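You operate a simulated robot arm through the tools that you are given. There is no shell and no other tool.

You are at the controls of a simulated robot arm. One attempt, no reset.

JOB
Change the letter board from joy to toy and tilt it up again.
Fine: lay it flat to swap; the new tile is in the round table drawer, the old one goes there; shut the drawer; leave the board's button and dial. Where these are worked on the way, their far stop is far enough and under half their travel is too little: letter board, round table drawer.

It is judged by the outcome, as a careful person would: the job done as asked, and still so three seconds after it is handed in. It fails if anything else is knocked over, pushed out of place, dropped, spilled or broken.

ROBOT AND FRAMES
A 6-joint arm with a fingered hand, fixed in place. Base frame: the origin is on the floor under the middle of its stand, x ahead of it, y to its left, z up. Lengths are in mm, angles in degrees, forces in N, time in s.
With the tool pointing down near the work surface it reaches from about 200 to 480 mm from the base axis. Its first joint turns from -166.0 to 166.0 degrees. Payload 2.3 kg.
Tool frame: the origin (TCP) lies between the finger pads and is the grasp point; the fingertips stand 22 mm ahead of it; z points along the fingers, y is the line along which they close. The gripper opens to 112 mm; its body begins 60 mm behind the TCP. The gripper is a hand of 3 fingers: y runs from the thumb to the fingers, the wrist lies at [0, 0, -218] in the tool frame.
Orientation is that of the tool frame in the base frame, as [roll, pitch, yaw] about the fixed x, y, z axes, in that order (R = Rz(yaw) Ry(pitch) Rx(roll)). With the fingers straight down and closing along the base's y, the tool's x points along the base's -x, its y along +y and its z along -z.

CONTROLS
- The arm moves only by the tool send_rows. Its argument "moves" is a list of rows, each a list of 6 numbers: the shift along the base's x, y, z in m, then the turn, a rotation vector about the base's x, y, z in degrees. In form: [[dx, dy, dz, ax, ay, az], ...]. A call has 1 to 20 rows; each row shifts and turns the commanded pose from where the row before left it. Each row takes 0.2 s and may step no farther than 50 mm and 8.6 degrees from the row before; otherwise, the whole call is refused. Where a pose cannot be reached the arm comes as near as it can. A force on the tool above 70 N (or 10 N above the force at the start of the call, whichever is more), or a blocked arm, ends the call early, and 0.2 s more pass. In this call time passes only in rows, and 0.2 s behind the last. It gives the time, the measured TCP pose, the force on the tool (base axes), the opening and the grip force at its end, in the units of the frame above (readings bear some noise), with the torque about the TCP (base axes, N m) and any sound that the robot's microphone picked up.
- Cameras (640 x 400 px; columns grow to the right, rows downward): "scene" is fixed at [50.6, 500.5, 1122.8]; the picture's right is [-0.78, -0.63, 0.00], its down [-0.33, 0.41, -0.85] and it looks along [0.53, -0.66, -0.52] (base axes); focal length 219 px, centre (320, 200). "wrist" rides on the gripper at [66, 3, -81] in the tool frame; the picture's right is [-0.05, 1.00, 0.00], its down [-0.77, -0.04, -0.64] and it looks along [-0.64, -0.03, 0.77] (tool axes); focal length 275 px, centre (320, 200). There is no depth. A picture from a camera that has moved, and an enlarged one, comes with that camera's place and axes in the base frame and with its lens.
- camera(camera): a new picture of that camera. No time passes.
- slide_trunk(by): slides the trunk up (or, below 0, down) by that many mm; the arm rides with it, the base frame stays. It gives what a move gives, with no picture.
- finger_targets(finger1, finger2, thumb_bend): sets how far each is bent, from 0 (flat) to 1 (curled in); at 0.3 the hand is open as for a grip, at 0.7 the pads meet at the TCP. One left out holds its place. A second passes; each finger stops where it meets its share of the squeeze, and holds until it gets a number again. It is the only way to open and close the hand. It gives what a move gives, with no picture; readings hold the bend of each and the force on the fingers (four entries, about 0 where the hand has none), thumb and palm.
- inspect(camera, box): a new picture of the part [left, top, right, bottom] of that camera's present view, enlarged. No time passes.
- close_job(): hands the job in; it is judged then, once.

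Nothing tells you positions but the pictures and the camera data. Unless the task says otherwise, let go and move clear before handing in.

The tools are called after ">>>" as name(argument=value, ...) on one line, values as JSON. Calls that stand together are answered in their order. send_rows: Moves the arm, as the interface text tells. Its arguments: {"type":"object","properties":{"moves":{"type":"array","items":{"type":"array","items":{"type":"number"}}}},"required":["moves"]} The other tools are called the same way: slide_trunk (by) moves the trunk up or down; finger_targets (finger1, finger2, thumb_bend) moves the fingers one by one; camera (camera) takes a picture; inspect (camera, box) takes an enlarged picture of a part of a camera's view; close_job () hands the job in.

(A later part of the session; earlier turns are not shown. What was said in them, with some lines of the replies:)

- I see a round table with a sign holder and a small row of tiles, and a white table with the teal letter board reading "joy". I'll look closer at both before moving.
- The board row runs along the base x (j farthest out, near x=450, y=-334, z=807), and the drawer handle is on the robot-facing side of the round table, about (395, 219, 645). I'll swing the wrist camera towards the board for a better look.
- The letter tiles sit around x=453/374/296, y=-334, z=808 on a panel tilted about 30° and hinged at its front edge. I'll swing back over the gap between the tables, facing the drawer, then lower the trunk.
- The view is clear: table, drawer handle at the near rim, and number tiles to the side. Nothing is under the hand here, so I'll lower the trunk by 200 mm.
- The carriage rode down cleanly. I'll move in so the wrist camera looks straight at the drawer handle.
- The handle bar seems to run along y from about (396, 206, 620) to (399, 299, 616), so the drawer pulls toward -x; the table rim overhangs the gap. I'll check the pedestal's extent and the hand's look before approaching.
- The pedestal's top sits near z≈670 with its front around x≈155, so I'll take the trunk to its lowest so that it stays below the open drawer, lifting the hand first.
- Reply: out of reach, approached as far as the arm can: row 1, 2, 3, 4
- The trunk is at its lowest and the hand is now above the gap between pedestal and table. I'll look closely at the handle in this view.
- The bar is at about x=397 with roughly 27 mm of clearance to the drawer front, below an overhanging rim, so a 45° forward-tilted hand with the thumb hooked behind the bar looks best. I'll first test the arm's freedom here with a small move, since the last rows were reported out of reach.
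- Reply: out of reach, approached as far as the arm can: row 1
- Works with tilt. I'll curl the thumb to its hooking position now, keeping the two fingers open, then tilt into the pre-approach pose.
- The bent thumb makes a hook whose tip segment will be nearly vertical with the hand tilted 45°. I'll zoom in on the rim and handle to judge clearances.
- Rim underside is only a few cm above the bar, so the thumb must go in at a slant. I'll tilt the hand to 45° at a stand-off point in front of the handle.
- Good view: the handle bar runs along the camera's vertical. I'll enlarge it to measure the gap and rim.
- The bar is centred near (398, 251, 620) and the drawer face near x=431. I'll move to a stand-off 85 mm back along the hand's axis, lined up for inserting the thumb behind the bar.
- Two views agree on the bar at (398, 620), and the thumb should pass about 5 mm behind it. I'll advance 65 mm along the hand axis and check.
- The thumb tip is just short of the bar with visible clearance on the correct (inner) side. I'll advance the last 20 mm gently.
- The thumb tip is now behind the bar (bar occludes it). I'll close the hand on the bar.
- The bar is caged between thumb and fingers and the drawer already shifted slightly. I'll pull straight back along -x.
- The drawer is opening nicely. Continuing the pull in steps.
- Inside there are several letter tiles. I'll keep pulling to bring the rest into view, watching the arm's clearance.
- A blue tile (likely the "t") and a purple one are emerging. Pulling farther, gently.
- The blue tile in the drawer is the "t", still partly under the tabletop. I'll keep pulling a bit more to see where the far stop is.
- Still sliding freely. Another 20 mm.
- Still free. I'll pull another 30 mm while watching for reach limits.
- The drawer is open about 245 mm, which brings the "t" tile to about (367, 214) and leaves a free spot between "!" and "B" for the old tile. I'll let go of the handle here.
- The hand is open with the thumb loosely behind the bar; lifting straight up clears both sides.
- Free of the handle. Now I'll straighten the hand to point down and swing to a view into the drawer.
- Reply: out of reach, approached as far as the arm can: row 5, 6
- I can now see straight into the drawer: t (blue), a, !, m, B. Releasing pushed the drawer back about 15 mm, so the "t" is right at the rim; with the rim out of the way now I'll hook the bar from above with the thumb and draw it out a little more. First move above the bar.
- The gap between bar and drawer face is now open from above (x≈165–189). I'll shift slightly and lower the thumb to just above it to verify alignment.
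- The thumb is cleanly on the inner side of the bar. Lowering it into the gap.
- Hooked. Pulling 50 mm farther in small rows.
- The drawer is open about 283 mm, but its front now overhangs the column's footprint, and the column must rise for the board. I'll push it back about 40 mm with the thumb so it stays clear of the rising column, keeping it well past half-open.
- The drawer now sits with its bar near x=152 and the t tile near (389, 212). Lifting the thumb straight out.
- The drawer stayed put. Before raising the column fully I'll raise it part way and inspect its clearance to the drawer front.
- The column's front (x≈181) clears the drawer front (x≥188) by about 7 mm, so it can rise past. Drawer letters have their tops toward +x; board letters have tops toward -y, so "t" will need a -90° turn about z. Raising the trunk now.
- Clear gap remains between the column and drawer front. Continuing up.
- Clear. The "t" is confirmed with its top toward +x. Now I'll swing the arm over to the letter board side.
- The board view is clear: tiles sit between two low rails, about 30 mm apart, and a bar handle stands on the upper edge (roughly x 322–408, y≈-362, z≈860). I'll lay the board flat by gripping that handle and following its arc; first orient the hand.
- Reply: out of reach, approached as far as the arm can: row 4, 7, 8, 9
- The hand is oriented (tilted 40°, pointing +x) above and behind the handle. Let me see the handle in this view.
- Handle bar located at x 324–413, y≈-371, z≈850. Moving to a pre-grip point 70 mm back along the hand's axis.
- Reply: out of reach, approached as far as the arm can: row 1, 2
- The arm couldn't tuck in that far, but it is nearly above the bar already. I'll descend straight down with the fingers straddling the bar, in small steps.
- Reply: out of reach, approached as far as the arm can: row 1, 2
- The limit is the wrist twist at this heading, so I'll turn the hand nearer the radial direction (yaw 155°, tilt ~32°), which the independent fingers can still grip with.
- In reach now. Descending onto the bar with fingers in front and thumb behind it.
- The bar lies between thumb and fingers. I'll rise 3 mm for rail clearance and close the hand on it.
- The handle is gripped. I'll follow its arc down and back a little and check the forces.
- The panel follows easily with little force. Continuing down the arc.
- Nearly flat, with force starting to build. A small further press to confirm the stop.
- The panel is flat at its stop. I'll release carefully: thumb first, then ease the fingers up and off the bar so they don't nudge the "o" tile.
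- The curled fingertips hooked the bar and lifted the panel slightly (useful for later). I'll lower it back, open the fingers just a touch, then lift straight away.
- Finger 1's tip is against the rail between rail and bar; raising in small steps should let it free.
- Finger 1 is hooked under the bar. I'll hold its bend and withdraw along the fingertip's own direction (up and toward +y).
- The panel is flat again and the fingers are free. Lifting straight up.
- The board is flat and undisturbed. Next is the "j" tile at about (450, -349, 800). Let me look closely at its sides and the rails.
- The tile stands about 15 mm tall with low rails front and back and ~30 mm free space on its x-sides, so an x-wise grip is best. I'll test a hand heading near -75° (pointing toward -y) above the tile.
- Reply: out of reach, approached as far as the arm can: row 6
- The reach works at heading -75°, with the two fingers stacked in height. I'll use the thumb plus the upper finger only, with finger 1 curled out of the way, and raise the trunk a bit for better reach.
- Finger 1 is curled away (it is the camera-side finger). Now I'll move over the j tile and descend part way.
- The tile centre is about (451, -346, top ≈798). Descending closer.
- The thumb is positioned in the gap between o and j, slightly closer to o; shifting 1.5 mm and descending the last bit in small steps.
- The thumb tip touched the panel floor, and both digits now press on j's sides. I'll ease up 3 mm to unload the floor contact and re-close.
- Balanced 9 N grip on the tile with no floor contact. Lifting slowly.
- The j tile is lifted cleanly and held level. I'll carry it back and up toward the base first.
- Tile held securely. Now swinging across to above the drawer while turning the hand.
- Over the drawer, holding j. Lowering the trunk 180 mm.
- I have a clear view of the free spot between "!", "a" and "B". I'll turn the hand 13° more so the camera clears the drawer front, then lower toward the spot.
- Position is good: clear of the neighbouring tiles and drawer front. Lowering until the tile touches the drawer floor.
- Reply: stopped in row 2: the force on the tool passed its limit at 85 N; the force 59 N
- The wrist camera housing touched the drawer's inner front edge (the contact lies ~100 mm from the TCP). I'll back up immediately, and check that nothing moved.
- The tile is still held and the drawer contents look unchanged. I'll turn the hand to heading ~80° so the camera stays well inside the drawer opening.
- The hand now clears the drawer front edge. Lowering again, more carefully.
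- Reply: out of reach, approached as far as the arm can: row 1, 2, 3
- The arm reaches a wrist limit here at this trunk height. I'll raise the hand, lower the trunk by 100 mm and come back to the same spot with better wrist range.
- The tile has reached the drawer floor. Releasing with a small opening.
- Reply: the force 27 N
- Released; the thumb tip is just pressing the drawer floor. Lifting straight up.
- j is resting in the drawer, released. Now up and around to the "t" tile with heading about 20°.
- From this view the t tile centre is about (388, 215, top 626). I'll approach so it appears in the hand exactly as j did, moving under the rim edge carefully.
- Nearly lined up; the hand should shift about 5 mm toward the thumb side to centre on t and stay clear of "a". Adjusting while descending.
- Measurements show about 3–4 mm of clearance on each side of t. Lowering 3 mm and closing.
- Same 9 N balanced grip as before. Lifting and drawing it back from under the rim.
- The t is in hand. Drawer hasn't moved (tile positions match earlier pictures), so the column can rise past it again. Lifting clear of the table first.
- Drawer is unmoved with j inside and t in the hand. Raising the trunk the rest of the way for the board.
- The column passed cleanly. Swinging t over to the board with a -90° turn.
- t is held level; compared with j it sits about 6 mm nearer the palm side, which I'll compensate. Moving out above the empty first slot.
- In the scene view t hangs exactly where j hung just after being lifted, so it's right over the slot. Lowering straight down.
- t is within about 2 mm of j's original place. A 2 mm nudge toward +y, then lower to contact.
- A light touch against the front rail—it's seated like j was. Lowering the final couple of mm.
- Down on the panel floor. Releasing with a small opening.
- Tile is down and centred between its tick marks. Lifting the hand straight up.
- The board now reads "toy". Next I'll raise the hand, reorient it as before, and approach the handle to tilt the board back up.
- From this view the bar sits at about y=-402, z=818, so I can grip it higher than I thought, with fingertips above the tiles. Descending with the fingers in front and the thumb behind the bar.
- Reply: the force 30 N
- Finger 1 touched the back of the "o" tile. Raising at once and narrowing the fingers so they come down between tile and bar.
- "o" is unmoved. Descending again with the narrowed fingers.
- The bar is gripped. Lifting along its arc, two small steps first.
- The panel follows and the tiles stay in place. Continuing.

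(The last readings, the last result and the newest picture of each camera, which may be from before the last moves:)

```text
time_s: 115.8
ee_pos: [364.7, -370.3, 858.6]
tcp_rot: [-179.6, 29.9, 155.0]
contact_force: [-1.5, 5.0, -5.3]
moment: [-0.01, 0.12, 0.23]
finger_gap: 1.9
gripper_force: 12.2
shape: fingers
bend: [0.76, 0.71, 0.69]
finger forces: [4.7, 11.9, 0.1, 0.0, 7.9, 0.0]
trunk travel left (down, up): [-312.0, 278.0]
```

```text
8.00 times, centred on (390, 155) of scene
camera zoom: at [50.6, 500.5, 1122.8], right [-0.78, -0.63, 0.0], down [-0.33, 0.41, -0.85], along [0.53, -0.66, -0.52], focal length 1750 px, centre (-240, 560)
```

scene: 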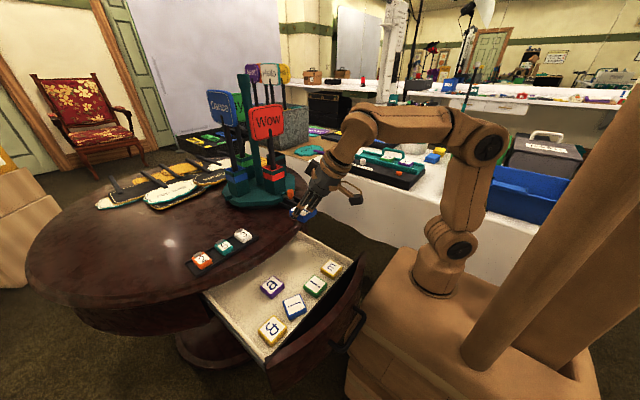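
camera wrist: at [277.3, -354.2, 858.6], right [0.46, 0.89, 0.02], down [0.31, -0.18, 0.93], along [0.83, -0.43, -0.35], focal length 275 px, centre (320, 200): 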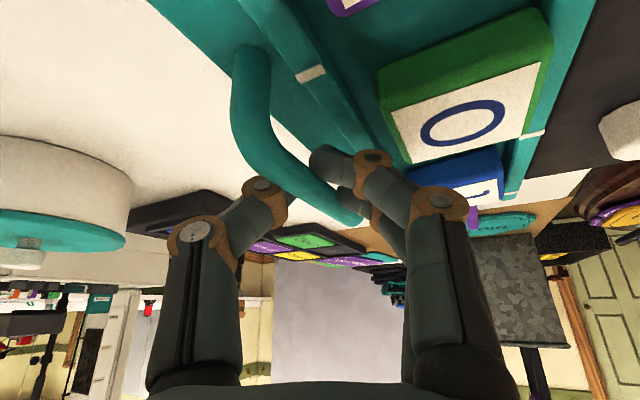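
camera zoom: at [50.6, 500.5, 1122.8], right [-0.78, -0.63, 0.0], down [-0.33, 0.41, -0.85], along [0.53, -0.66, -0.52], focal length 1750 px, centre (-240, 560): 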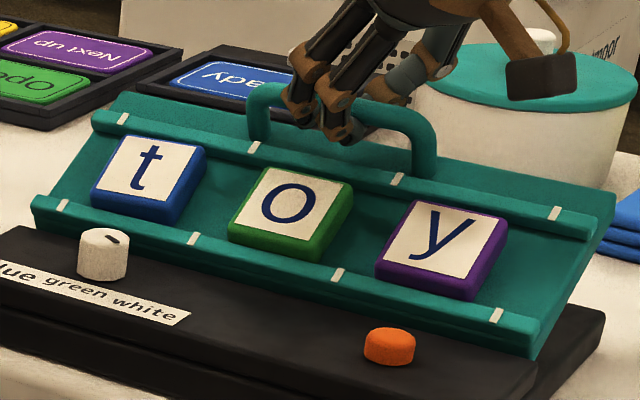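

The tilt now matches the starting picture. A small extra nudge to confirm it's at the upper stop.

>>> send_rows(moves=[[0, 0.003, 0.002, 0, 0, 0]])

>>> inspect(camera="scene", box=[350, 130, 430, 180])

>>> camera(camera="wrist")

```text
time_s: 116.2
ee_pos: [364.9, -366.9, 859.9]
tcp_rot: [-179.8, 29.8, 154.9]
contact_force: [-1.0, 1.4, -6.7]
moment: [-0.05, 0.12, 0.18]
finger_gap: 1.8
gripper_force: 13.1
shape: fingers
bend: [0.76, 0.71, 0.69]
finger forces: [4.8, 11.1, 0.0, 0.0, 9.9, 0.0]
trunk travel left (down, up): [-312.0, 278.0]
```

```text
8.00 times, centred on (390, 155) of scene
camera zoom: at [50.6, 500.5, 1122.8], right [-0.78, -0.63, 0.0], down [-0.33, 0.41, -0.85], along [0.53, -0.66, -0.52], focal length 1750 px, centre (-240, 560)
```

zoom: 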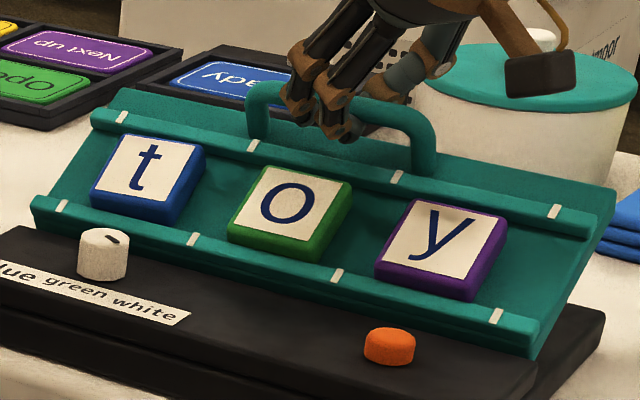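

```text
taken
camera wrist: at [277.4, -322.4, 894.8], right [0.46, 0.89, 0.02], down [0.31, -0.18, 0.93], along [0.83, -0.43, -0.35], focal length 275 px, centre (320, 200)
```

wrist: 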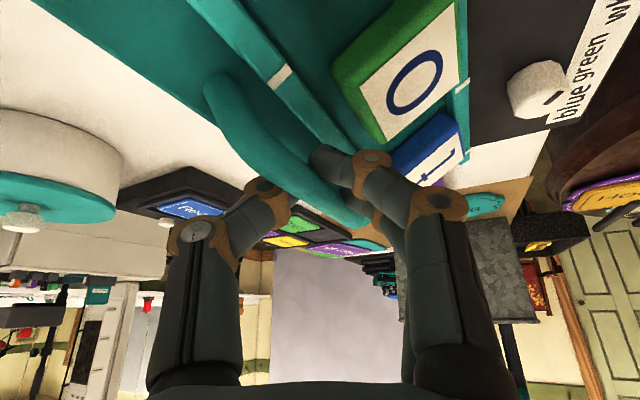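

The ticks now match the original tilted position to a fraction of a pixel. One more small nudge to check for the stop.

>>> send_rows(moves=[[0, 0.003, 0.0015, 0, 0, 0]])

>>> inspect(camera="scene", box=[350, 130, 430, 180])

```text
time_s: 116.7
ee_pos: [364.7, -364.5, 861.9]
tcp_rot: [-179.8, 29.6, 154.8]
contact_force: [0.2, -0.3, -7.6]
moment: [-0.04, 0.12, 0.19]
finger_gap: 1.7
gripper_force: 13.4
shape: fingers
bend: [0.76, 0.71, 0.69]
finger forces: [4.7, 10.5, 0.1, 0.0, 10.3, 0.1]
trunk travel left (down, up): [-312.0, 278.0]
```

```text
8.00 times, centred on (390, 155) of scene
camera zoom: at [50.6, 500.5, 1122.8], right [-0.78, -0.63, 0.0], down [-0.33, 0.41, -0.85], along [0.53, -0.66, -0.52], focal length 1750 px, centre (-240, 560)
```

zoom: 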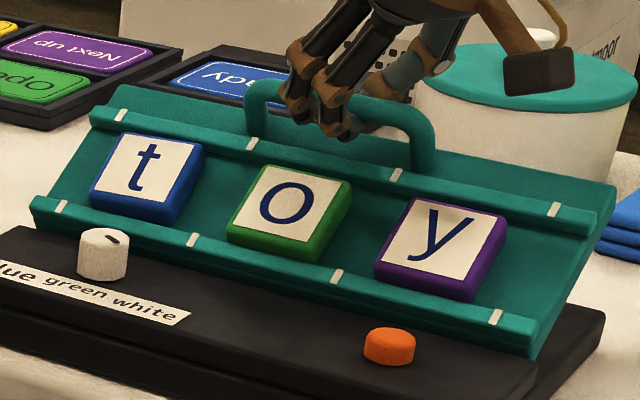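

>>> send_rows(moves=[[0, 0.004, 0.001, 0, 0, 0]])

>>> inspect(camera="scene", box=[350, 130, 430, 180])

```text
time_s: 117.0
ee_pos: [365.2, -361.5, 862.7]
tcp_rot: [-179.8, 29.8, 154.9]
contact_force: [2.7, -8.5, -7.4]
moment: [-0.14, 0.08, 0.14]
finger_gap: 3.0
gripper_force: 11.9
shape: fingers
bend: [0.76, 0.71, 0.68]
finger forces: [3.4, 7.0, 0.0, 0.0, 13.7, 0.0]
trunk travel left (down, up): [-312.0, 278.0]
```

```text
8.00 times, centred on (390, 155) of scene
camera zoom: at [50.6, 500.5, 1122.8], right [-0.78, -0.63, 0.0], down [-0.33, 0.41, -0.85], along [0.53, -0.66, -0.52], focal length 1750 px, centre (-240, 560)
```

zoom: 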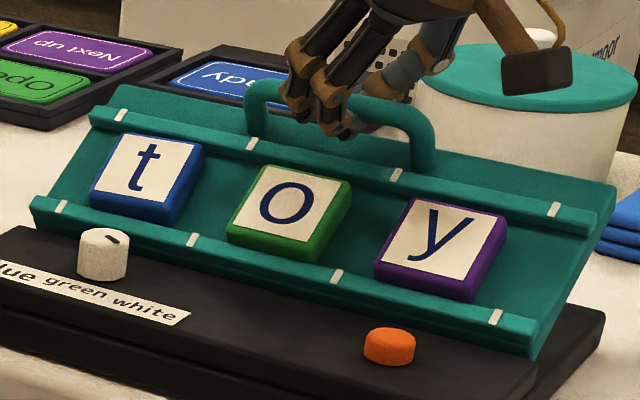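

That's the stop (8.5 N reaction, no more movement). Easing back and opening the hand.

>>> send_rows(moves=[[0, -0.003, -0.0005, 0, 0, 0]])

>>> finger_targets(finger1=0.55, finger2=0.55, thumb_bend=0.55)

>>> inspect(camera="scene", box=[350, 130, 430, 180])

>>> camera(camera="wrist")

```text
time_s: 117.5
ee_pos: [365.6, -361.8, 862.7]
tcp_rot: [-179.9, 29.7, 154.9]
contact_force: [3.1, -0.3, -6.0]
moment: [-0.07, 0.09, 0.22]
finger_gap: 2.9
gripper_force: 11.9
shape: fingers
bend: [0.76, 0.71, 0.68]
finger forces: [4.0, 9.4, 0.1, 0.0, 10.5, 0.0]
trunk travel left (down, up): [-312.0, 278.0]
```

```text
time_s: 118.5
ee_pos: [364.4, -362.8, 862.7]
tcp_rot: [-179.7, 29.8, 154.9]
contact_force: [-1.1, -0.2, 0.5]
moment: [0.01, -0.01, 0.02]
finger_gap: 40.1
gripper_force: 0.0
shape: fingers
bend: [0.55, 0.55, 0.55]
finger forces: [0.1, 0.0, 0.0, 0.0, 0.0, 0.0]
trunk travel left (down, up): [-312.0, 278.0]
```

```text
8.00 times, centred on (390, 155) of scene
camera zoom: at [50.6, 500.5, 1122.8], right [-0.78, -0.63, 0.0], down [-0.33, 0.41, -0.85], along [0.53, -0.66, -0.52], focal length 1750 px, centre (-240, 560)
```

zoom: 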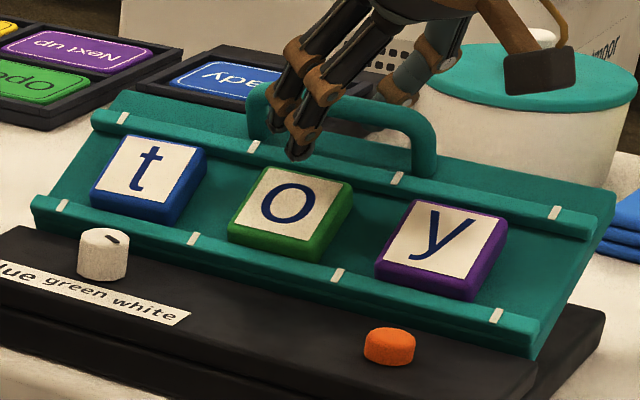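

```text
taken
camera wrist: at [276.7, -317.5, 897.5], right [0.46, 0.89, 0.02], down [0.31, -0.18, 0.94], along [0.83, -0.43, -0.35], focal length 275 px, centre (320, 200)
```

wrist: 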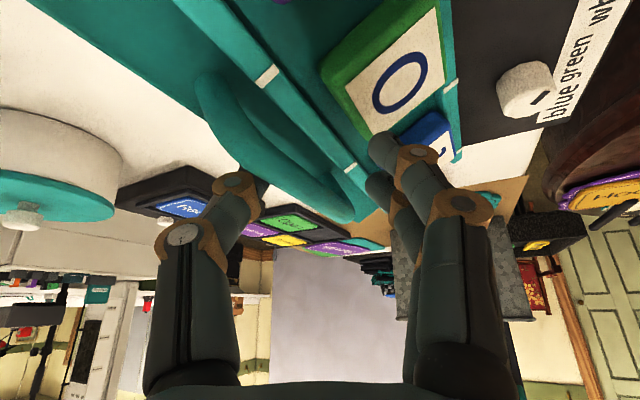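

The board stays up by itself. Opening a bit more and lifting straight clear.

>>> finger_targets(thumb_bend=0.45)

>>> send_rows(moves=[[0, -0.001, 0.01, 0, 0, 0], [0, -0.002, 0.02, 0, 0, 0], [0, 0, 0.03, 0, 0, 0]])

>>> inspect(camera="scene", box=[340, 110, 452, 180])

>>> camera(camera="wrist")

```text
time_s: 119.5
ee_pos: [365.3, -362.2, 862.1]
tcp_rot: [-179.6, 29.8, 155.0]
contact_force: [0.4, -0.3, 0.1]
moment: [0.01, 0.03, 0.01]
finger_gap: 54.6
gripper_force: 0.0
shape: fingers
bend: [0.55, 0.55, 0.45]
finger forces: [0.0, 0.0, 0.0, 0.0, 0.0, 0.0]
trunk travel left (down, up): [-312.0, 278.0]
```

```text
time_s: 120.2
ee_pos: [364.5, -367.1, 922.4]
tcp_rot: [-179.6, 29.8, 154.9]
contact_force: [0.2, 0.6, 0.4]
moment: [0.0, 0.01, -0.01]
finger_gap: 54.6
gripper_force: 0.0
shape: fingers
bend: [0.55, 0.55, 0.45]
finger forces: [0.1, 0.0, 0.0, 0.0, 0.0, 0.0]
trunk travel left (down, up): [-312.0, 278.0]
```

```text
5.71 times, centred on (396, 145) of scene
camera zoom: at [50.6, 500.5, 1122.8], right [-0.78, -0.63, 0.0], down [-0.33, 0.41, -0.85], along [0.53, -0.66, -0.52], focal length 1250 px, centre (-114, 514)
```

zoom: 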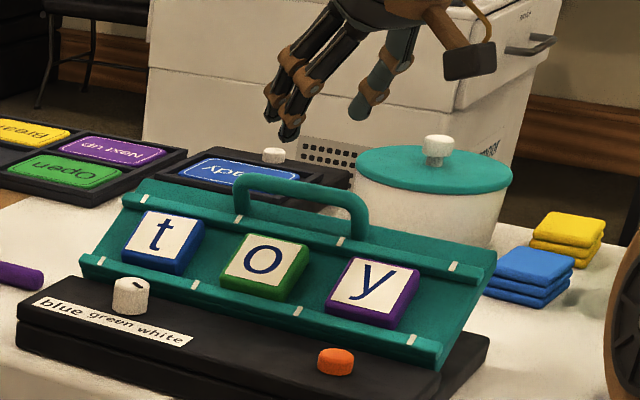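

```text
taken
camera wrist: at [276.1, -322.0, 957.8], right [0.46, 0.89, 0.02], down [0.31, -0.18, 0.94], along [0.83, -0.43, -0.35], focal length 275 px, centre (320, 200)
```

wrist: 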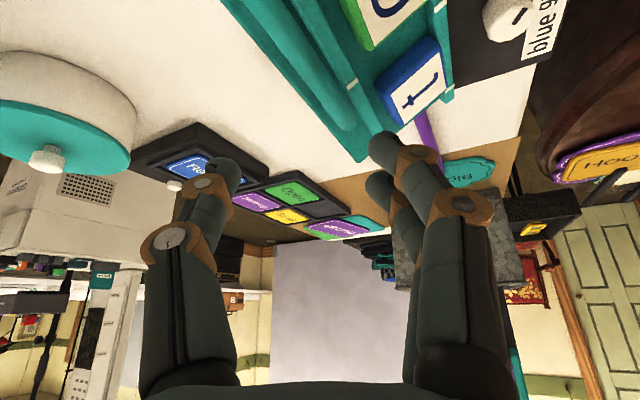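

"toy" is up on the board, with dial and button untouched. Now to close the drawer: first retreat from the board and bring the hand to neutral.

>>> send_rows(moves=[[-0.016, 0.04, 0.005, 3.17, 6.8, 0], [-0.016, 0.04, 0.005, 3.17, 6.8, 0], [-0.016, 0.04, 0.005, 3.17, 6.8, 0], [-0.016, 0.04, 0.005, 3.17, 6.8, 0]])

>>> send_rows(moves=[[-0.007, 0.026, 0, 0, 0, 8.2], [-0.007, 0.026, 0, 0, 0, 8.2], [-0.007, 0.026, 0, 0, 0, 8.2], [-0.007, 0.026, 0, 0, 0, 8.2], [-0.007, 0.026, 0, 0, 0, 8.2], [-0.007, 0.026, 0, 0, 0, 8.2], [-0.007, 0.026, 0, 0, 0, 8.2], [-0.007, 0.026, 0, 0, 0, 8.2], [-0.007, 0.026, 0, 0, 0, 8.2], [-0.007, 0.026, 0, 0, 0, 8.2], [-0.007, 0.026, 0, 0, 0, 8.2], [-0.007, 0.026, 0, 0, 0, 8.2], [-0.007, 0.026, 0, 0, 0, 8.2], [-0.007, 0.026, 0, 0, 0, 8.2]])

>>> camera(camera="wrist")

>>> camera(camera="scene")

```text
time_s: 121.2
ee_pos: [300.5, -206.6, 942.2]
tcp_rot: [-179.6, -0.2, 154.8]
contact_force: [-0.1, 0.4, -0.2]
moment: [0.03, -0.02, 0.02]
finger_gap: 54.6
gripper_force: 0.0
shape: fingers
bend: [0.55, 0.55, 0.45]
finger forces: [0.0, 0.0, 0.1, 0.0, 0.0, 0.0]
trunk travel left (down, up): [-312.0, 278.0]
```

```text
time_s: 124.2
ee_pos: [201.4, 158.5, 941.1]
tcp_rot: [-179.7, -0.2, -90.2]
contact_force: [0.6, 0.6, -0.2]
moment: [0.0, 0.0, 0.0]
finger_gap: 54.7
gripper_force: 0.0
shape: fingers
bend: [0.55, 0.55, 0.45]
finger forces: [0.0, 0.0, 0.0, 0.0, 0.1, 0.1]
trunk travel left (down, up): [-312.0, 278.0]
```

```text
taken
camera wrist: at [197.0, 92.2, 1021.0], right [-1.0, 0.05, -0.01], down [0.04, 0.77, 0.63], along [0.04, 0.63, -0.77], focal length 275 px, centre (320, 200)
```

wrist: 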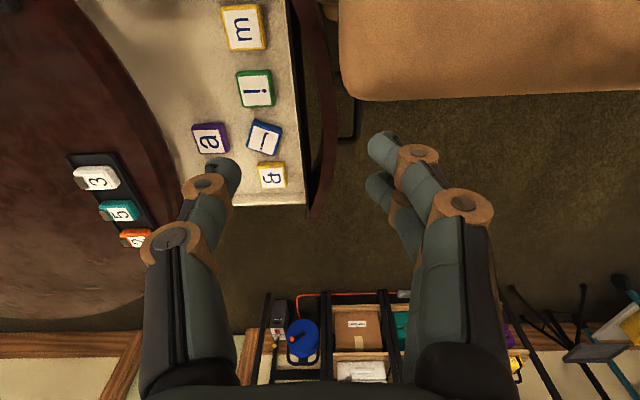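

```text
taken
```

scene: 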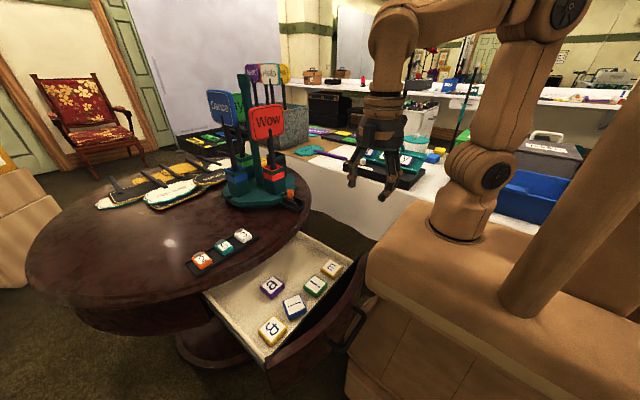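

All tiles in the drawer, board done. Now tilting the hand 45° and moving in front of the handle, then lowering the trunk.

>>> finger_targets(finger1=0.7, finger2=0.7, thumb_bend=0.66)

>>> send_rows(moves=[[-0.0145, 0.0154, 0.0174, 0, -7.5, 0], [-0.0145, 0.0154, 0.0174, 0, -7.5, 0], [-0.0145, 0.0154, 0.0174, 0, -7.5, 0], [-0.0145, 0.0154, 0.0174, 0, -7.5, 0], [-0.0145, 0.0154, 0.0174, 0, -7.5, 0], [-0.0145, 0.0154, 0.0174, 0, -7.5, 0]])

>>> camera(camera="scene")

```text
time_s: 125.2
ee_pos: [203.6, 157.5, 942.4]
tcp_rot: [-179.7, -0.1, -90.2]
contact_force: [-0.8, -0.5, 0.4]
moment: [-0.02, 0.01, 0.02]
finger_gap: 7.4
gripper_force: 0.0
shape: fingers
bend: [0.7, 0.7, 0.66]
finger forces: [0.0, 0.0, 0.1, 0.0, 0.1, 0.1]
trunk travel left (down, up): [-312.0, 278.0]
```

```text
time_s: 126.7
ee_pos: [115.6, 250.8, 1047.1]
tcp_rot: [-134.5, 0.1, -90.4]
contact_force: [-0.3, 0.2, 0.3]
moment: [0.01, -0.02, 0.03]
finger_gap: 6.9
gripper_force: 0.1
shape: fingers
bend: [0.7, 0.7, 0.66]
finger forces: [0.1, 0.1, 0.0, 0.0, 0.0, 0.0]
trunk travel left (down, up): [-312.0, 278.0]
```

```text
taken
```

scene: 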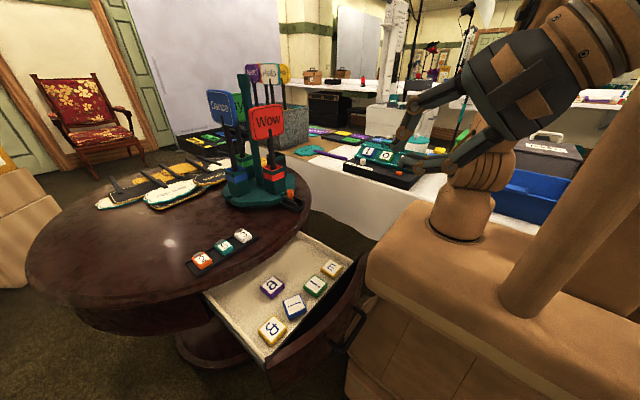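

>>> slide_trunk(by=-308)

>>> camera(camera="wrist")

>>> inspect(camera="scene", box=[240, 220, 480, 370])

```text
time_s: 129.7
ee_pos: [115.4, 251.4, 739.7]
tcp_rot: [-134.7, 0.1, -90.3]
contact_force: [-1.0, -1.1, 0.2]
moment: [-0.01, 0.0, 0.02]
finger_gap: 7.4
gripper_force: 0.1
shape: fingers
bend: [0.7, 0.7, 0.66]
finger forces: [0.0, 0.1, 0.1, 0.1, 0.0, 0.0]
trunk travel left (down, up): [-4.0, 586.0]
```

```text
taken
camera wrist: at [55.0, 185.3, 792.3], right [-0.7, 0.05, -0.71], down [-0.42, 0.77, 0.47], along [0.57, 0.63, -0.52], focal length 275 px, centre (320, 200)
```

wrist: 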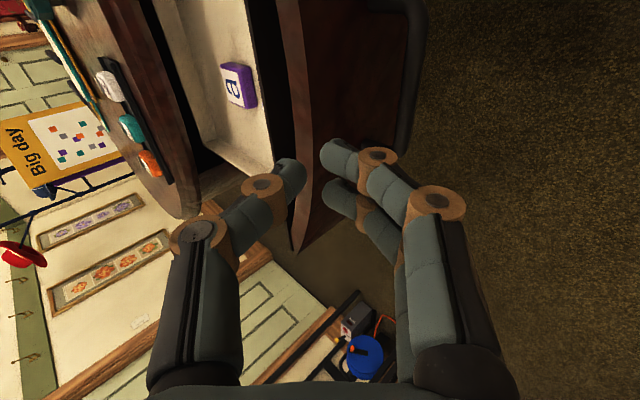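

```text
2.67 times, centred on (360, 295) of scene
camera zoom: at [50.6, 500.5, 1122.8], right [-0.78, -0.63, 0.0], down [-0.33, 0.41, -0.85], along [0.53, -0.66, -0.52], focal length 584 px, centre (213, -53)
```

zoom: 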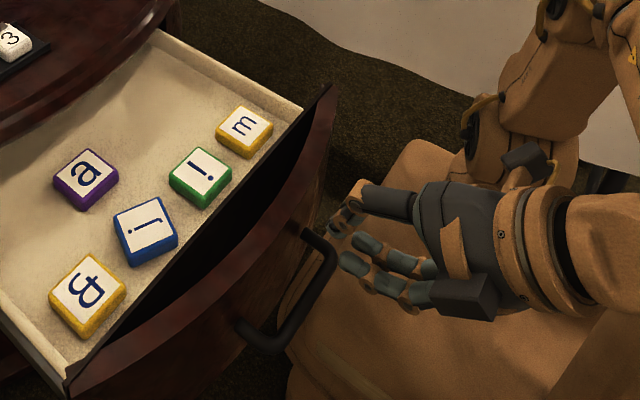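

>>> send_rows(moves=[[-0.01, 0, -0.02, 0, 0, 0], [0, 0, -0.03, 0, 0, 0], [0, 0, -0.03, 0, 0, 0]])

>>> camera(camera="wrist")

>>> inspect(camera="scene", box=[240, 220, 480, 370])

```text
time_s: 130.5
ee_pos: [106.6, 251.0, 660.7]
tcp_rot: [-134.6, 0.1, -90.4]
contact_force: [-0.4, -0.6, -0.1]
moment: [0.0, 0.01, 0.0]
finger_gap: 7.3
gripper_force: 0.0
shape: fingers
bend: [0.7, 0.7, 0.66]
finger forces: [0.0, 0.1, 0.0, 0.0, 0.1, 0.0]
trunk travel left (down, up): [-4.0, 586.0]
```

```text
taken
camera wrist: at [45.7, 185.6, 712.3], right [-0.7, 0.05, -0.71], down [-0.42, 0.77, 0.47], along [0.57, 0.63, -0.52], focal length 275 px, centre (320, 200)
```

wrist: 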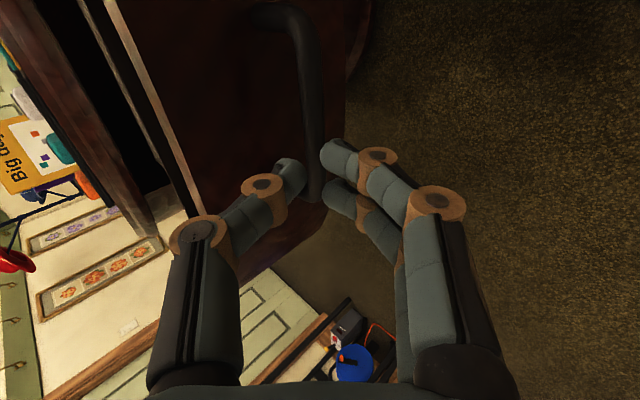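

```text
2.67 times, centred on (360, 295) of scene
camera zoom: at [50.6, 500.5, 1122.8], right [-0.78, -0.63, 0.0], down [-0.33, 0.41, -0.85], along [0.53, -0.66, -0.52], focal length 584 px, centre (213, -53)
```

zoom: 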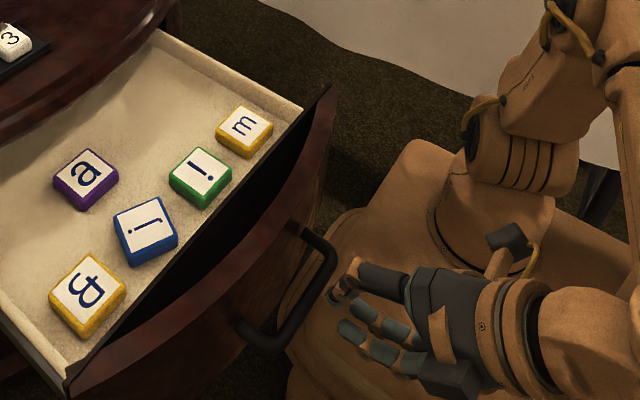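

>>> send_rows(moves=[[0, 0, -0.026, 0, 0, 0], [0, 0, -0.024, 0, 0, 0]])

>>> camera(camera="wrist")

>>> inspect(camera="scene", box=[240, 220, 480, 370])

```text
time_s: 131.1
ee_pos: [106.2, 250.7, 608.7]
tcp_rot: [-134.6, 0.2, -90.4]
contact_force: [-1.2, 0.7, 0.0]
moment: [0.0, -0.04, -0.03]
finger_gap: 7.3
gripper_force: 0.1
shape: fingers
bend: [0.7, 0.7, 0.66]
finger forces: [0.0, 0.0, 0.1, 0.0, 0.0, 0.1]
trunk travel left (down, up): [-4.0, 586.0]
```

```text
taken
camera wrist: at [46.0, 185.3, 661.6], right [-0.7, 0.05, -0.71], down [-0.42, 0.77, 0.47], along [0.57, 0.63, -0.52], focal length 275 px, centre (320, 200)
```

wrist: 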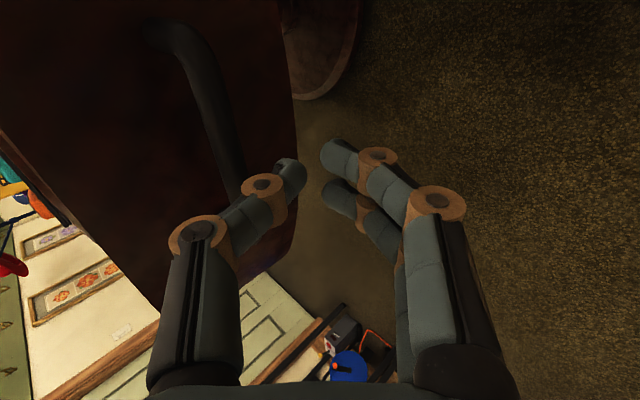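

```text
2.67 times, centred on (360, 295) of scene
camera zoom: at [50.6, 500.5, 1122.8], right [-0.78, -0.63, 0.0], down [-0.33, 0.41, -0.85], along [0.53, -0.66, -0.52], focal length 584 px, centre (213, -53)
```

zoom: 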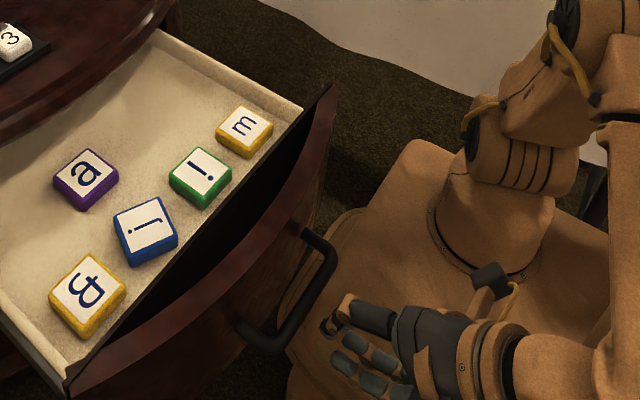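

The thumb's back is just in front of the bar. Pushing the drawer in along +x.

>>> send_rows(moves=[[0.012, 0, 0, 0, 0, 0], [0.012, 0, 0, 0, 0, 0], [0.012, 0, 0, 0, 0, 0]])

>>> camera(camera="wrist")

>>> inspect(camera="scene", box=[240, 220, 480, 370])

```text
time_s: 131.9
ee_pos: [142.5, 250.4, 610.9]
tcp_rot: [-134.6, 0.2, -90.4]
contact_force: [0.3, -0.2, 0.0]
moment: [0.0, -0.01, 0.04]
finger_gap: 6.9
gripper_force: 0.0
shape: fingers
bend: [0.7, 0.7, 0.66]
finger forces: [0.0, 0.0, 0.1, 0.1, 0.0, 0.2]
trunk travel left (down, up): [-4.0, 586.0]
```

```text
taken
camera wrist: at [81.5, 185.0, 663.5], right [-0.7, 0.05, -0.71], down [-0.42, 0.77, 0.47], along [0.57, 0.63, -0.52], focal length 275 px, centre (320, 200)
```

wrist: 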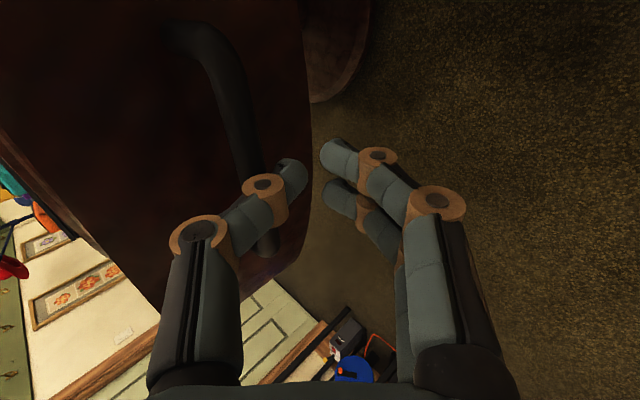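

```text
2.67 times, centred on (360, 295) of scene
camera zoom: at [50.6, 500.5, 1122.8], right [-0.78, -0.63, 0.0], down [-0.33, 0.41, -0.85], along [0.53, -0.66, -0.52], focal length 584 px, centre (213, -53)
```

zoom: 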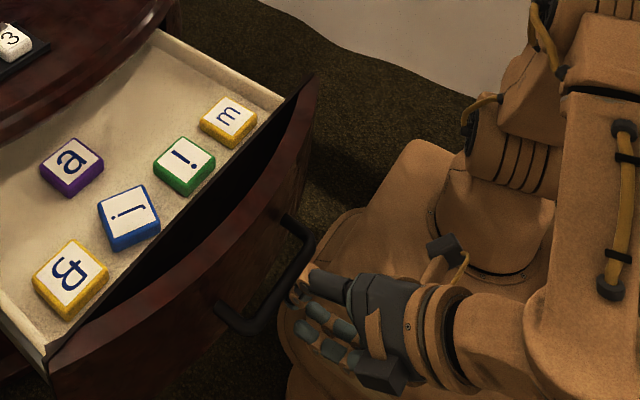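

It slides in easily. Continuing the push.

>>> send_rows(moves=[[0.015, 0, 0, 0, 0, 0], [0.015, 0, 0, 0, 0, 0], [0.015, 0, 0, 0, 0, 0], [0.015, 0, 0, 0, 0, 0], [0.015, 0, 0, 0, 0, 0], [0.015, 0, 0, 0, 0, 0]])

>>> camera(camera="wrist")

>>> inspect(camera="scene", box=[200, 200, 440, 350])

```text
time_s: 133.3
ee_pos: [232.3, 251.0, 609.8]
tcp_rot: [-134.6, 0.0, -90.4]
contact_force: [0.9, -0.4, 0.6]
moment: [0.0, -0.04, -0.01]
finger_gap: 6.7
gripper_force: 0.0
shape: fingers
bend: [0.7, 0.7, 0.66]
finger forces: [0.0, 0.1, 0.0, 0.1, 0.1, 0.1]
trunk travel left (down, up): [-4.0, 586.0]
```

```text
taken
camera wrist: at [170.9, 185.5, 662.6], right [-0.7, 0.05, -0.71], down [-0.42, 0.77, 0.47], along [0.57, 0.63, -0.52], focal length 275 px, centre (320, 200)
```

wrist: 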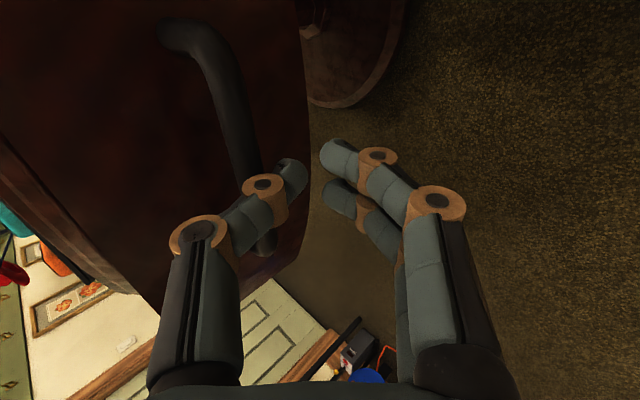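

```text
2.67 times, centred on (320, 275) of scene
camera zoom: at [50.6, 500.5, 1122.8], right [-0.78, -0.63, 0.0], down [-0.33, 0.41, -0.85], along [0.53, -0.66, -0.52], focal length 584 px, centre (320, 0)
```

zoom: 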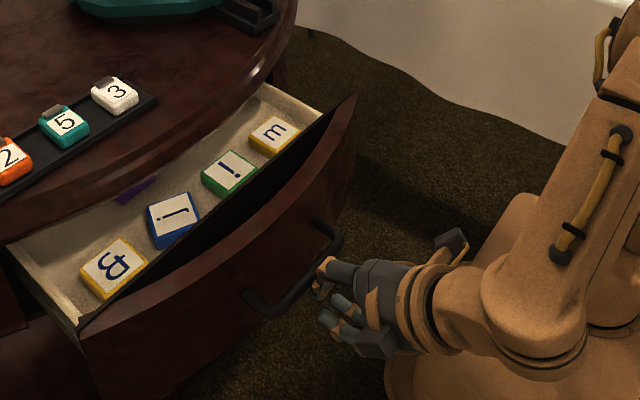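

>>> send_rows(moves=[[0.015, 0, 0, 0, 0, 0], [0.015, 0, 0, 0, 0, 0], [0.015, 0, 0, 0, 0, 0], [0.015, 0, 0, 0, 0, 0], [0.015, 0, 0, 0, 0, 0]])

>>> camera(camera="wrist")

>>> inspect(camera="scene", box=[200, 200, 440, 350])

```text
time_s: 134.5
ee_pos: [306.5, 250.6, 609.3]
tcp_rot: [-134.6, 0.1, -90.5]
contact_force: [0.9, -0.1, 0.6]
moment: [0.03, -0.04, 0.03]
finger_gap: 6.7
gripper_force: 0.1
shape: fingers
bend: [0.7, 0.7, 0.66]
finger forces: [0.0, 0.1, 0.0, 0.0, 0.0, 0.1]
trunk travel left (down, up): [-4.0, 586.0]
```

```text
taken
camera wrist: at [245.1, 185.8, 662.5], right [-0.7, 0.05, -0.71], down [-0.42, 0.77, 0.47], along [0.57, 0.63, -0.52], focal length 275 px, centre (320, 200)
```

wrist: 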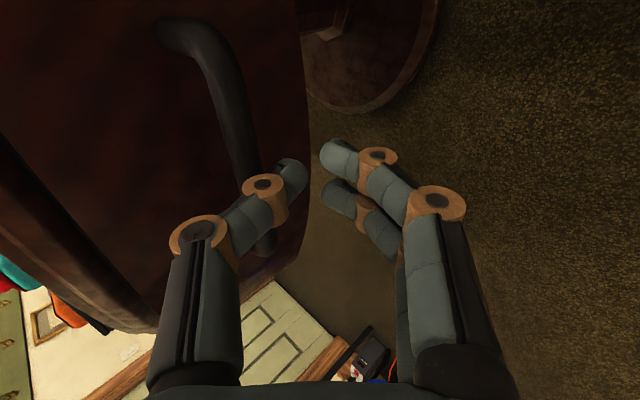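

```text
2.67 times, centred on (320, 275) of scene
camera zoom: at [50.6, 500.5, 1122.8], right [-0.78, -0.63, 0.0], down [-0.33, 0.41, -0.85], along [0.53, -0.66, -0.52], focal length 584 px, centre (320, 0)
```

zoom: 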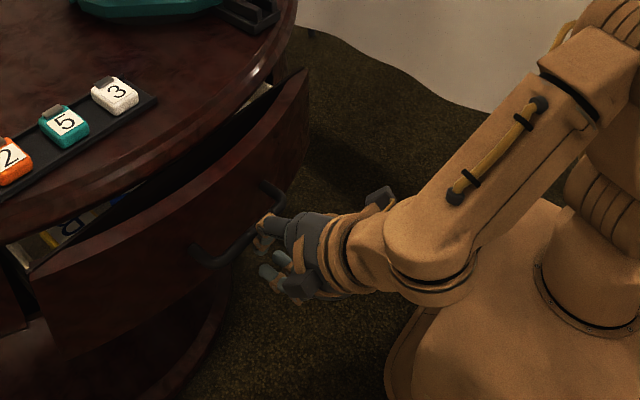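

>>> send_rows(moves=[[0.012, 0, 0, 0, 0, 0], [0.012, 0, 0, 0, 0, 0], [0.01, 0, 0, 0, 0, 0]])

>>> inspect(camera="scene", box=[180, 190, 372, 310])

>>> camera(camera="wrist")

```text
time_s: 135.3
ee_pos: [340.9, 251.8, 609.2]
tcp_rot: [-134.6, 0.0, -90.4]
contact_force: [0.9, 0.0, 0.1]
moment: [0.0, -0.02, 0.01]
finger_gap: 7.0
gripper_force: 0.1
shape: fingers
bend: [0.7, 0.7, 0.66]
finger forces: [0.0, 0.0, 0.0, 0.1, 0.0, 0.0]
trunk travel left (down, up): [-4.0, 586.0]
```

```text
3.33 times, centred on (276, 250) of scene
camera zoom: at [50.6, 500.5, 1122.8], right [-0.78, -0.63, 0.0], down [-0.33, 0.41, -0.85], along [0.53, -0.66, -0.52], focal length 729 px, centre (467, 33)
```

zoom: 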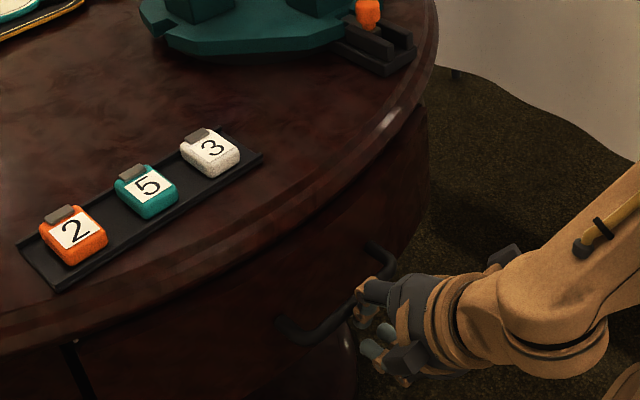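

```text
taken
camera wrist: at [279.5, 185.7, 662.8], right [-0.7, 0.05, -0.71], down [-0.42, 0.77, 0.47], along [0.57, 0.63, -0.52], focal length 275 px, centre (320, 200)
```

wrist: 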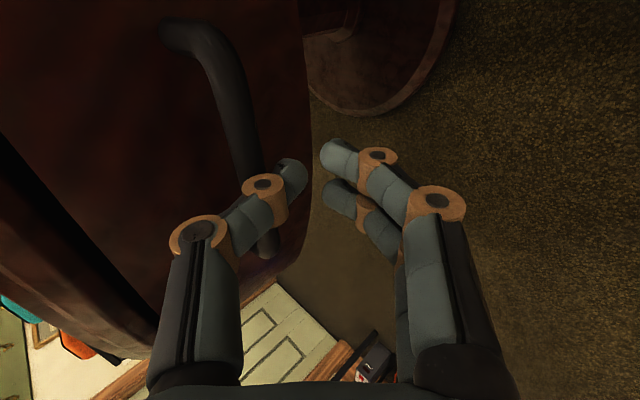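

>>> send_rows(moves=[[0.007, 0, 0, 0, 0, 0], [0.007, 0, 0, 0, 0, 0], [0.006, 0, 0, 0, 0, 0]])

>>> inspect(camera="scene", box=[180, 190, 372, 310])

```text
time_s: 136.1
ee_pos: [360.4, 250.8, 609.7]
tcp_rot: [-134.5, 0.2, -90.4]
contact_force: [0.7, -0.3, -0.1]
moment: [0.0, -0.01, 0.0]
finger_gap: 6.4
gripper_force: 0.5
shape: fingers
bend: [0.7, 0.7, 0.66]
finger forces: [0.0, 0.1, 0.0, 0.0, 0.3, 0.0]
trunk travel left (down, up): [-4.0, 586.0]
```

```text
3.33 times, centred on (276, 250) of scene
camera zoom: at [50.6, 500.5, 1122.8], right [-0.78, -0.63, 0.0], down [-0.33, 0.41, -0.85], along [0.53, -0.66, -0.52], focal length 729 px, centre (467, 33)
```

zoom: 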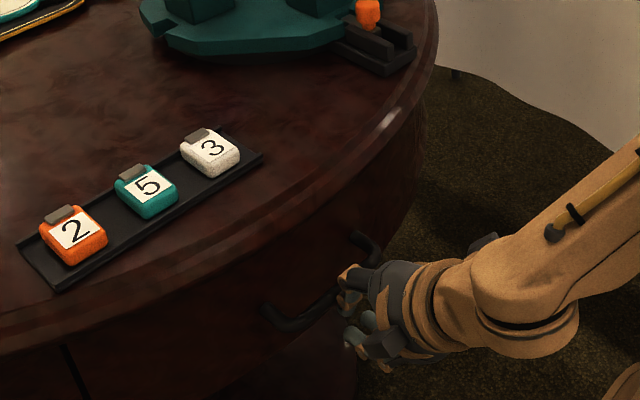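

>>> send_rows(moves=[[0.004, 0, 0, 0, 0, 0], [0.004, 0, 0, 0, 0, 0], [0.003, 0, 0, 0, 0, 0]])

>>> inspect(camera="scene", box=[180, 190, 372, 310])

```text
time_s: 136.9
ee_pos: [373.0, 250.4, 609.4]
tcp_rot: [-134.6, 0.1, -90.4]
contact_force: [-6.7, 0.0, -0.3]
moment: [0.0, -0.09, 0.05]
finger_gap: 3.4
gripper_force: 2.8
shape: fingers
bend: [0.7, 0.7, 0.68]
finger forces: [0.0, 0.1, 0.1, 0.0, 5.1, 0.0]
trunk travel left (down, up): [-4.0, 586.0]
```

```text
3.33 times, centred on (276, 250) of scene
camera zoom: at [50.6, 500.5, 1122.8], right [-0.78, -0.63, 0.0], down [-0.33, 0.41, -0.85], along [0.53, -0.66, -0.52], focal length 729 px, centre (467, 33)
```

zoom: 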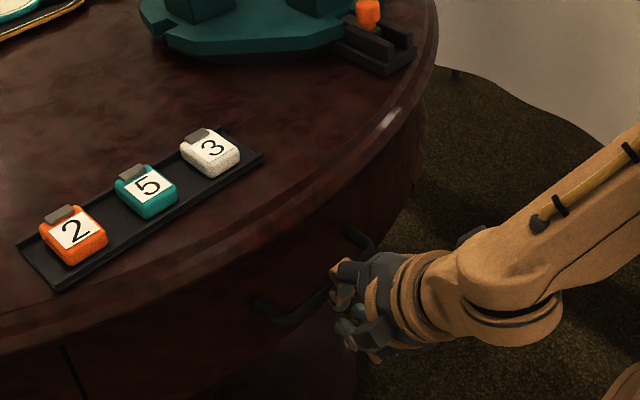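

Reaction force and handle position match the fully shut drawer. One more light press to be sure, then retreat.

>>> send_rows(moves=[[0.004, 0, 0, 0, 0, 0]])

>>> inspect(camera="scene", box=[180, 190, 340, 290])

>>> send_rows(moves=[[-0.008, 0, 0, 0, 0, 0], [-0.02, 0, 0, 0, 0, 0], [-0.03, 0, 0.005, 0, 0, 0], [-0.03, 0, 0.02, 0, 0, 0]])

>>> camera(camera="wrist")

>>> inspect(camera="scene", box=[180, 190, 340, 290])

```text
time_s: 137.3
ee_pos: [375.4, 250.2, 610.9]
tcp_rot: [-134.4, 0.1, -90.2]
contact_force: [-15.5, 0.9, 6.7]
moment: [-0.01, -0.31, 0.01]
finger_gap: 1.1
gripper_force: 8.2
shape: fingers
bend: [0.7, 0.7, 0.72]
finger forces: [0.0, 0.0, 0.0, 0.0, 16.5, 0.0]
trunk travel left (down, up): [-4.0, 586.0]
```

```text
4.00 times, centred on (260, 240) of scene
camera zoom: at [50.6, 500.5, 1122.8], right [-0.78, -0.63, 0.0], down [-0.33, 0.41, -0.85], along [0.53, -0.66, -0.52], focal length 875 px, centre (560, 40)
```

zoom: 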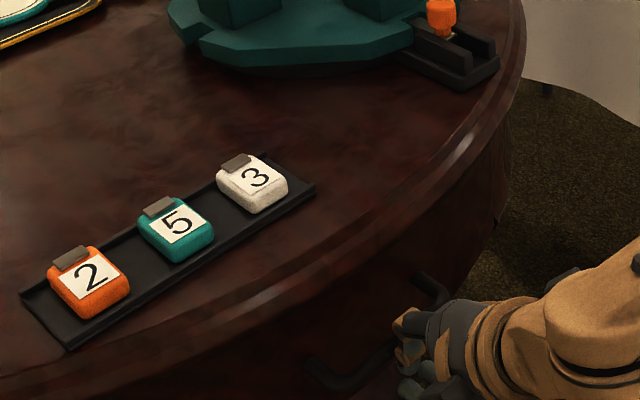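

```text
time_s: 138.3
ee_pos: [286.1, 249.2, 633.1]
tcp_rot: [-134.6, 0.1, -90.3]
contact_force: [0.5, -0.8, 0.8]
moment: [-0.01, -0.01, -0.04]
finger_gap: 6.7
gripper_force: 0.1
shape: fingers
bend: [0.7, 0.7, 0.66]
finger forces: [0.0, 0.0, 0.0, 0.0, 0.0, 0.0]
trunk travel left (down, up): [-4.0, 586.0]
```

```text
taken
camera wrist: at [225.2, 183.8, 686.1], right [-0.7, 0.05, -0.71], down [-0.42, 0.77, 0.47], along [0.57, 0.63, -0.52], focal length 275 px, centre (320, 200)
```

wrist: 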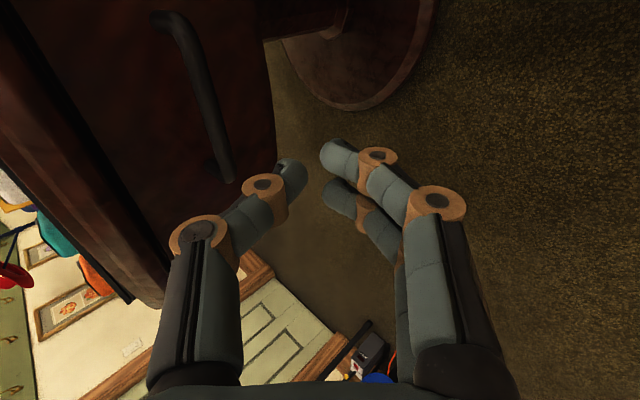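

```text
4.00 times, centred on (260, 240) of scene
camera zoom: at [50.6, 500.5, 1122.8], right [-0.78, -0.63, 0.0], down [-0.33, 0.41, -0.85], along [0.53, -0.66, -0.52], focal length 875 px, centre (560, 40)
```

zoom: 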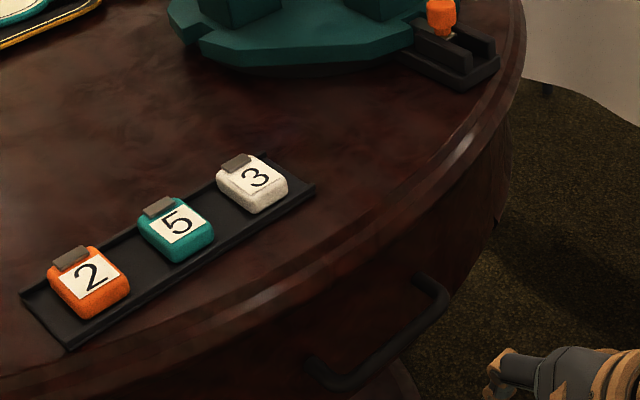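

The drawer picture is now identical to the start. I'll move the arm well clear and do a final check of everything.

>>> send_rows(moves=[[-0.02, -0.01, 0.03, 0, 7.5, 0], [-0.01, -0.015, 0.03, 0, 7.5, 0], [0, -0.015, 0.02, 0, 7.5, 0]])

>>> camera(camera="scene")

>>> inspect(camera="scene", box=[340, 120, 468, 200])

>>> inspect(camera="scene", box=[340, 130, 436, 190])

```text
time_s: 139.1
ee_pos: [258.0, 210.1, 712.7]
tcp_rot: [-157.4, 0.0, -90.4]
contact_force: [-0.9, -0.5, 0.1]
moment: [0.01, 0.03, 0.01]
finger_gap: 7.1
gripper_force: 0.1
shape: fingers
bend: [0.7, 0.7, 0.66]
finger forces: [0.1, 0.1, 0.0, 0.0, 0.1, 0.0]
trunk travel left (down, up): [-4.0, 586.0]
```

```text
taken
```

scene: 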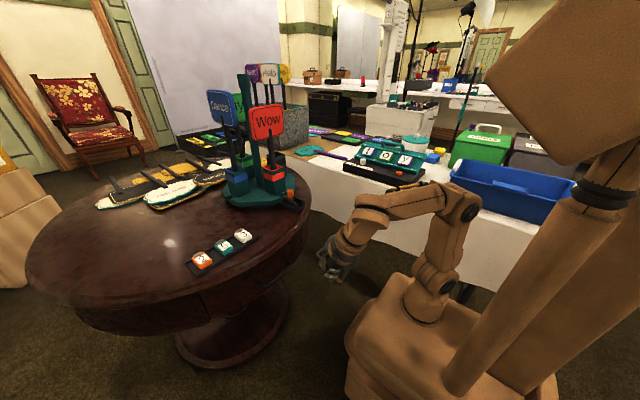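

```text
5.00 times, centred on (404, 160) of scene
camera zoom: at [50.6, 500.5, 1122.8], right [-0.78, -0.63, 0.0], down [-0.33, 0.41, -0.85], along [0.53, -0.66, -0.52], focal length 1094 px, centre (-100, 400)
```

zoom: 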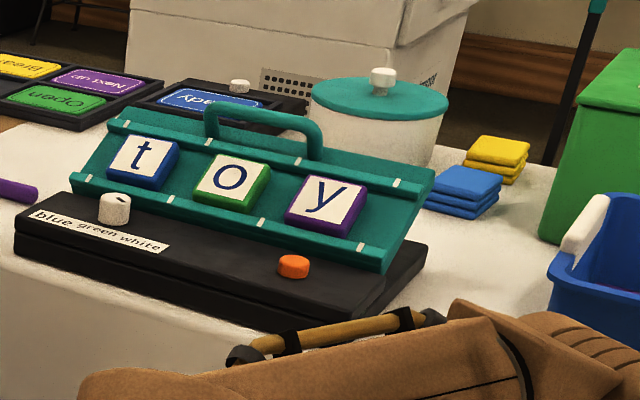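

```text
6.67 times, centred on (388, 160) of scene
camera zoom: at [50.6, 500.5, 1122.8], right [-0.78, -0.63, 0.0], down [-0.33, 0.41, -0.85], along [0.53, -0.66, -0.52], focal length 1459 px, centre (-133, 467)
```

zoom: 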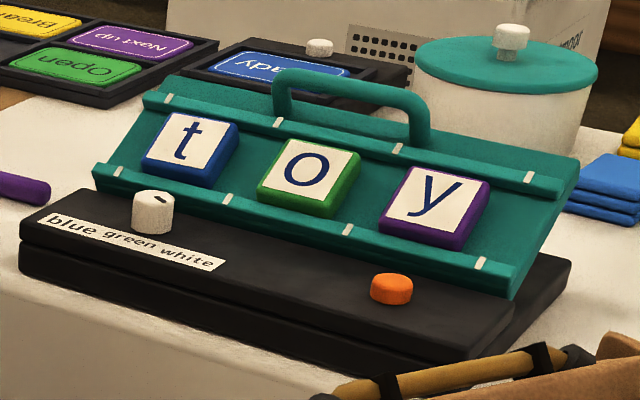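

Everything checks out: the board reads "toy" and is tilted up at its original angle, with the dial and button untouched. The j is in the drawer, the drawer is fully shut, and nothing else has moved. The hand is clear, so I'm handing the job in.

>>> close_job()

```text
The job is handed in.
```

The letter board now reads "toy" and is tilted back up at its original angle. The old "j" tile is in the round table drawer, and the drawer is fully shut.

- **Tile fit:** the "t" sits in the first slot, within about 3 mm of where the "j" was.
- **Button and dial:** neither was touched.
- **Two contacts along the way:** the wrist camera bumped the inner front edge of the drawer at about 85 N. Later, one finger pressed briefly on the back of the "o" tile. Pictures afterwards showed nothing had moved or been damaged in either case.
- **"j" in the drawer:** it lies at an angle, not lined up with the other tiles.

The final pictures show the drawer, handle and number tiles exactly as they were at the start. The hand was empty and clear when I handed in.
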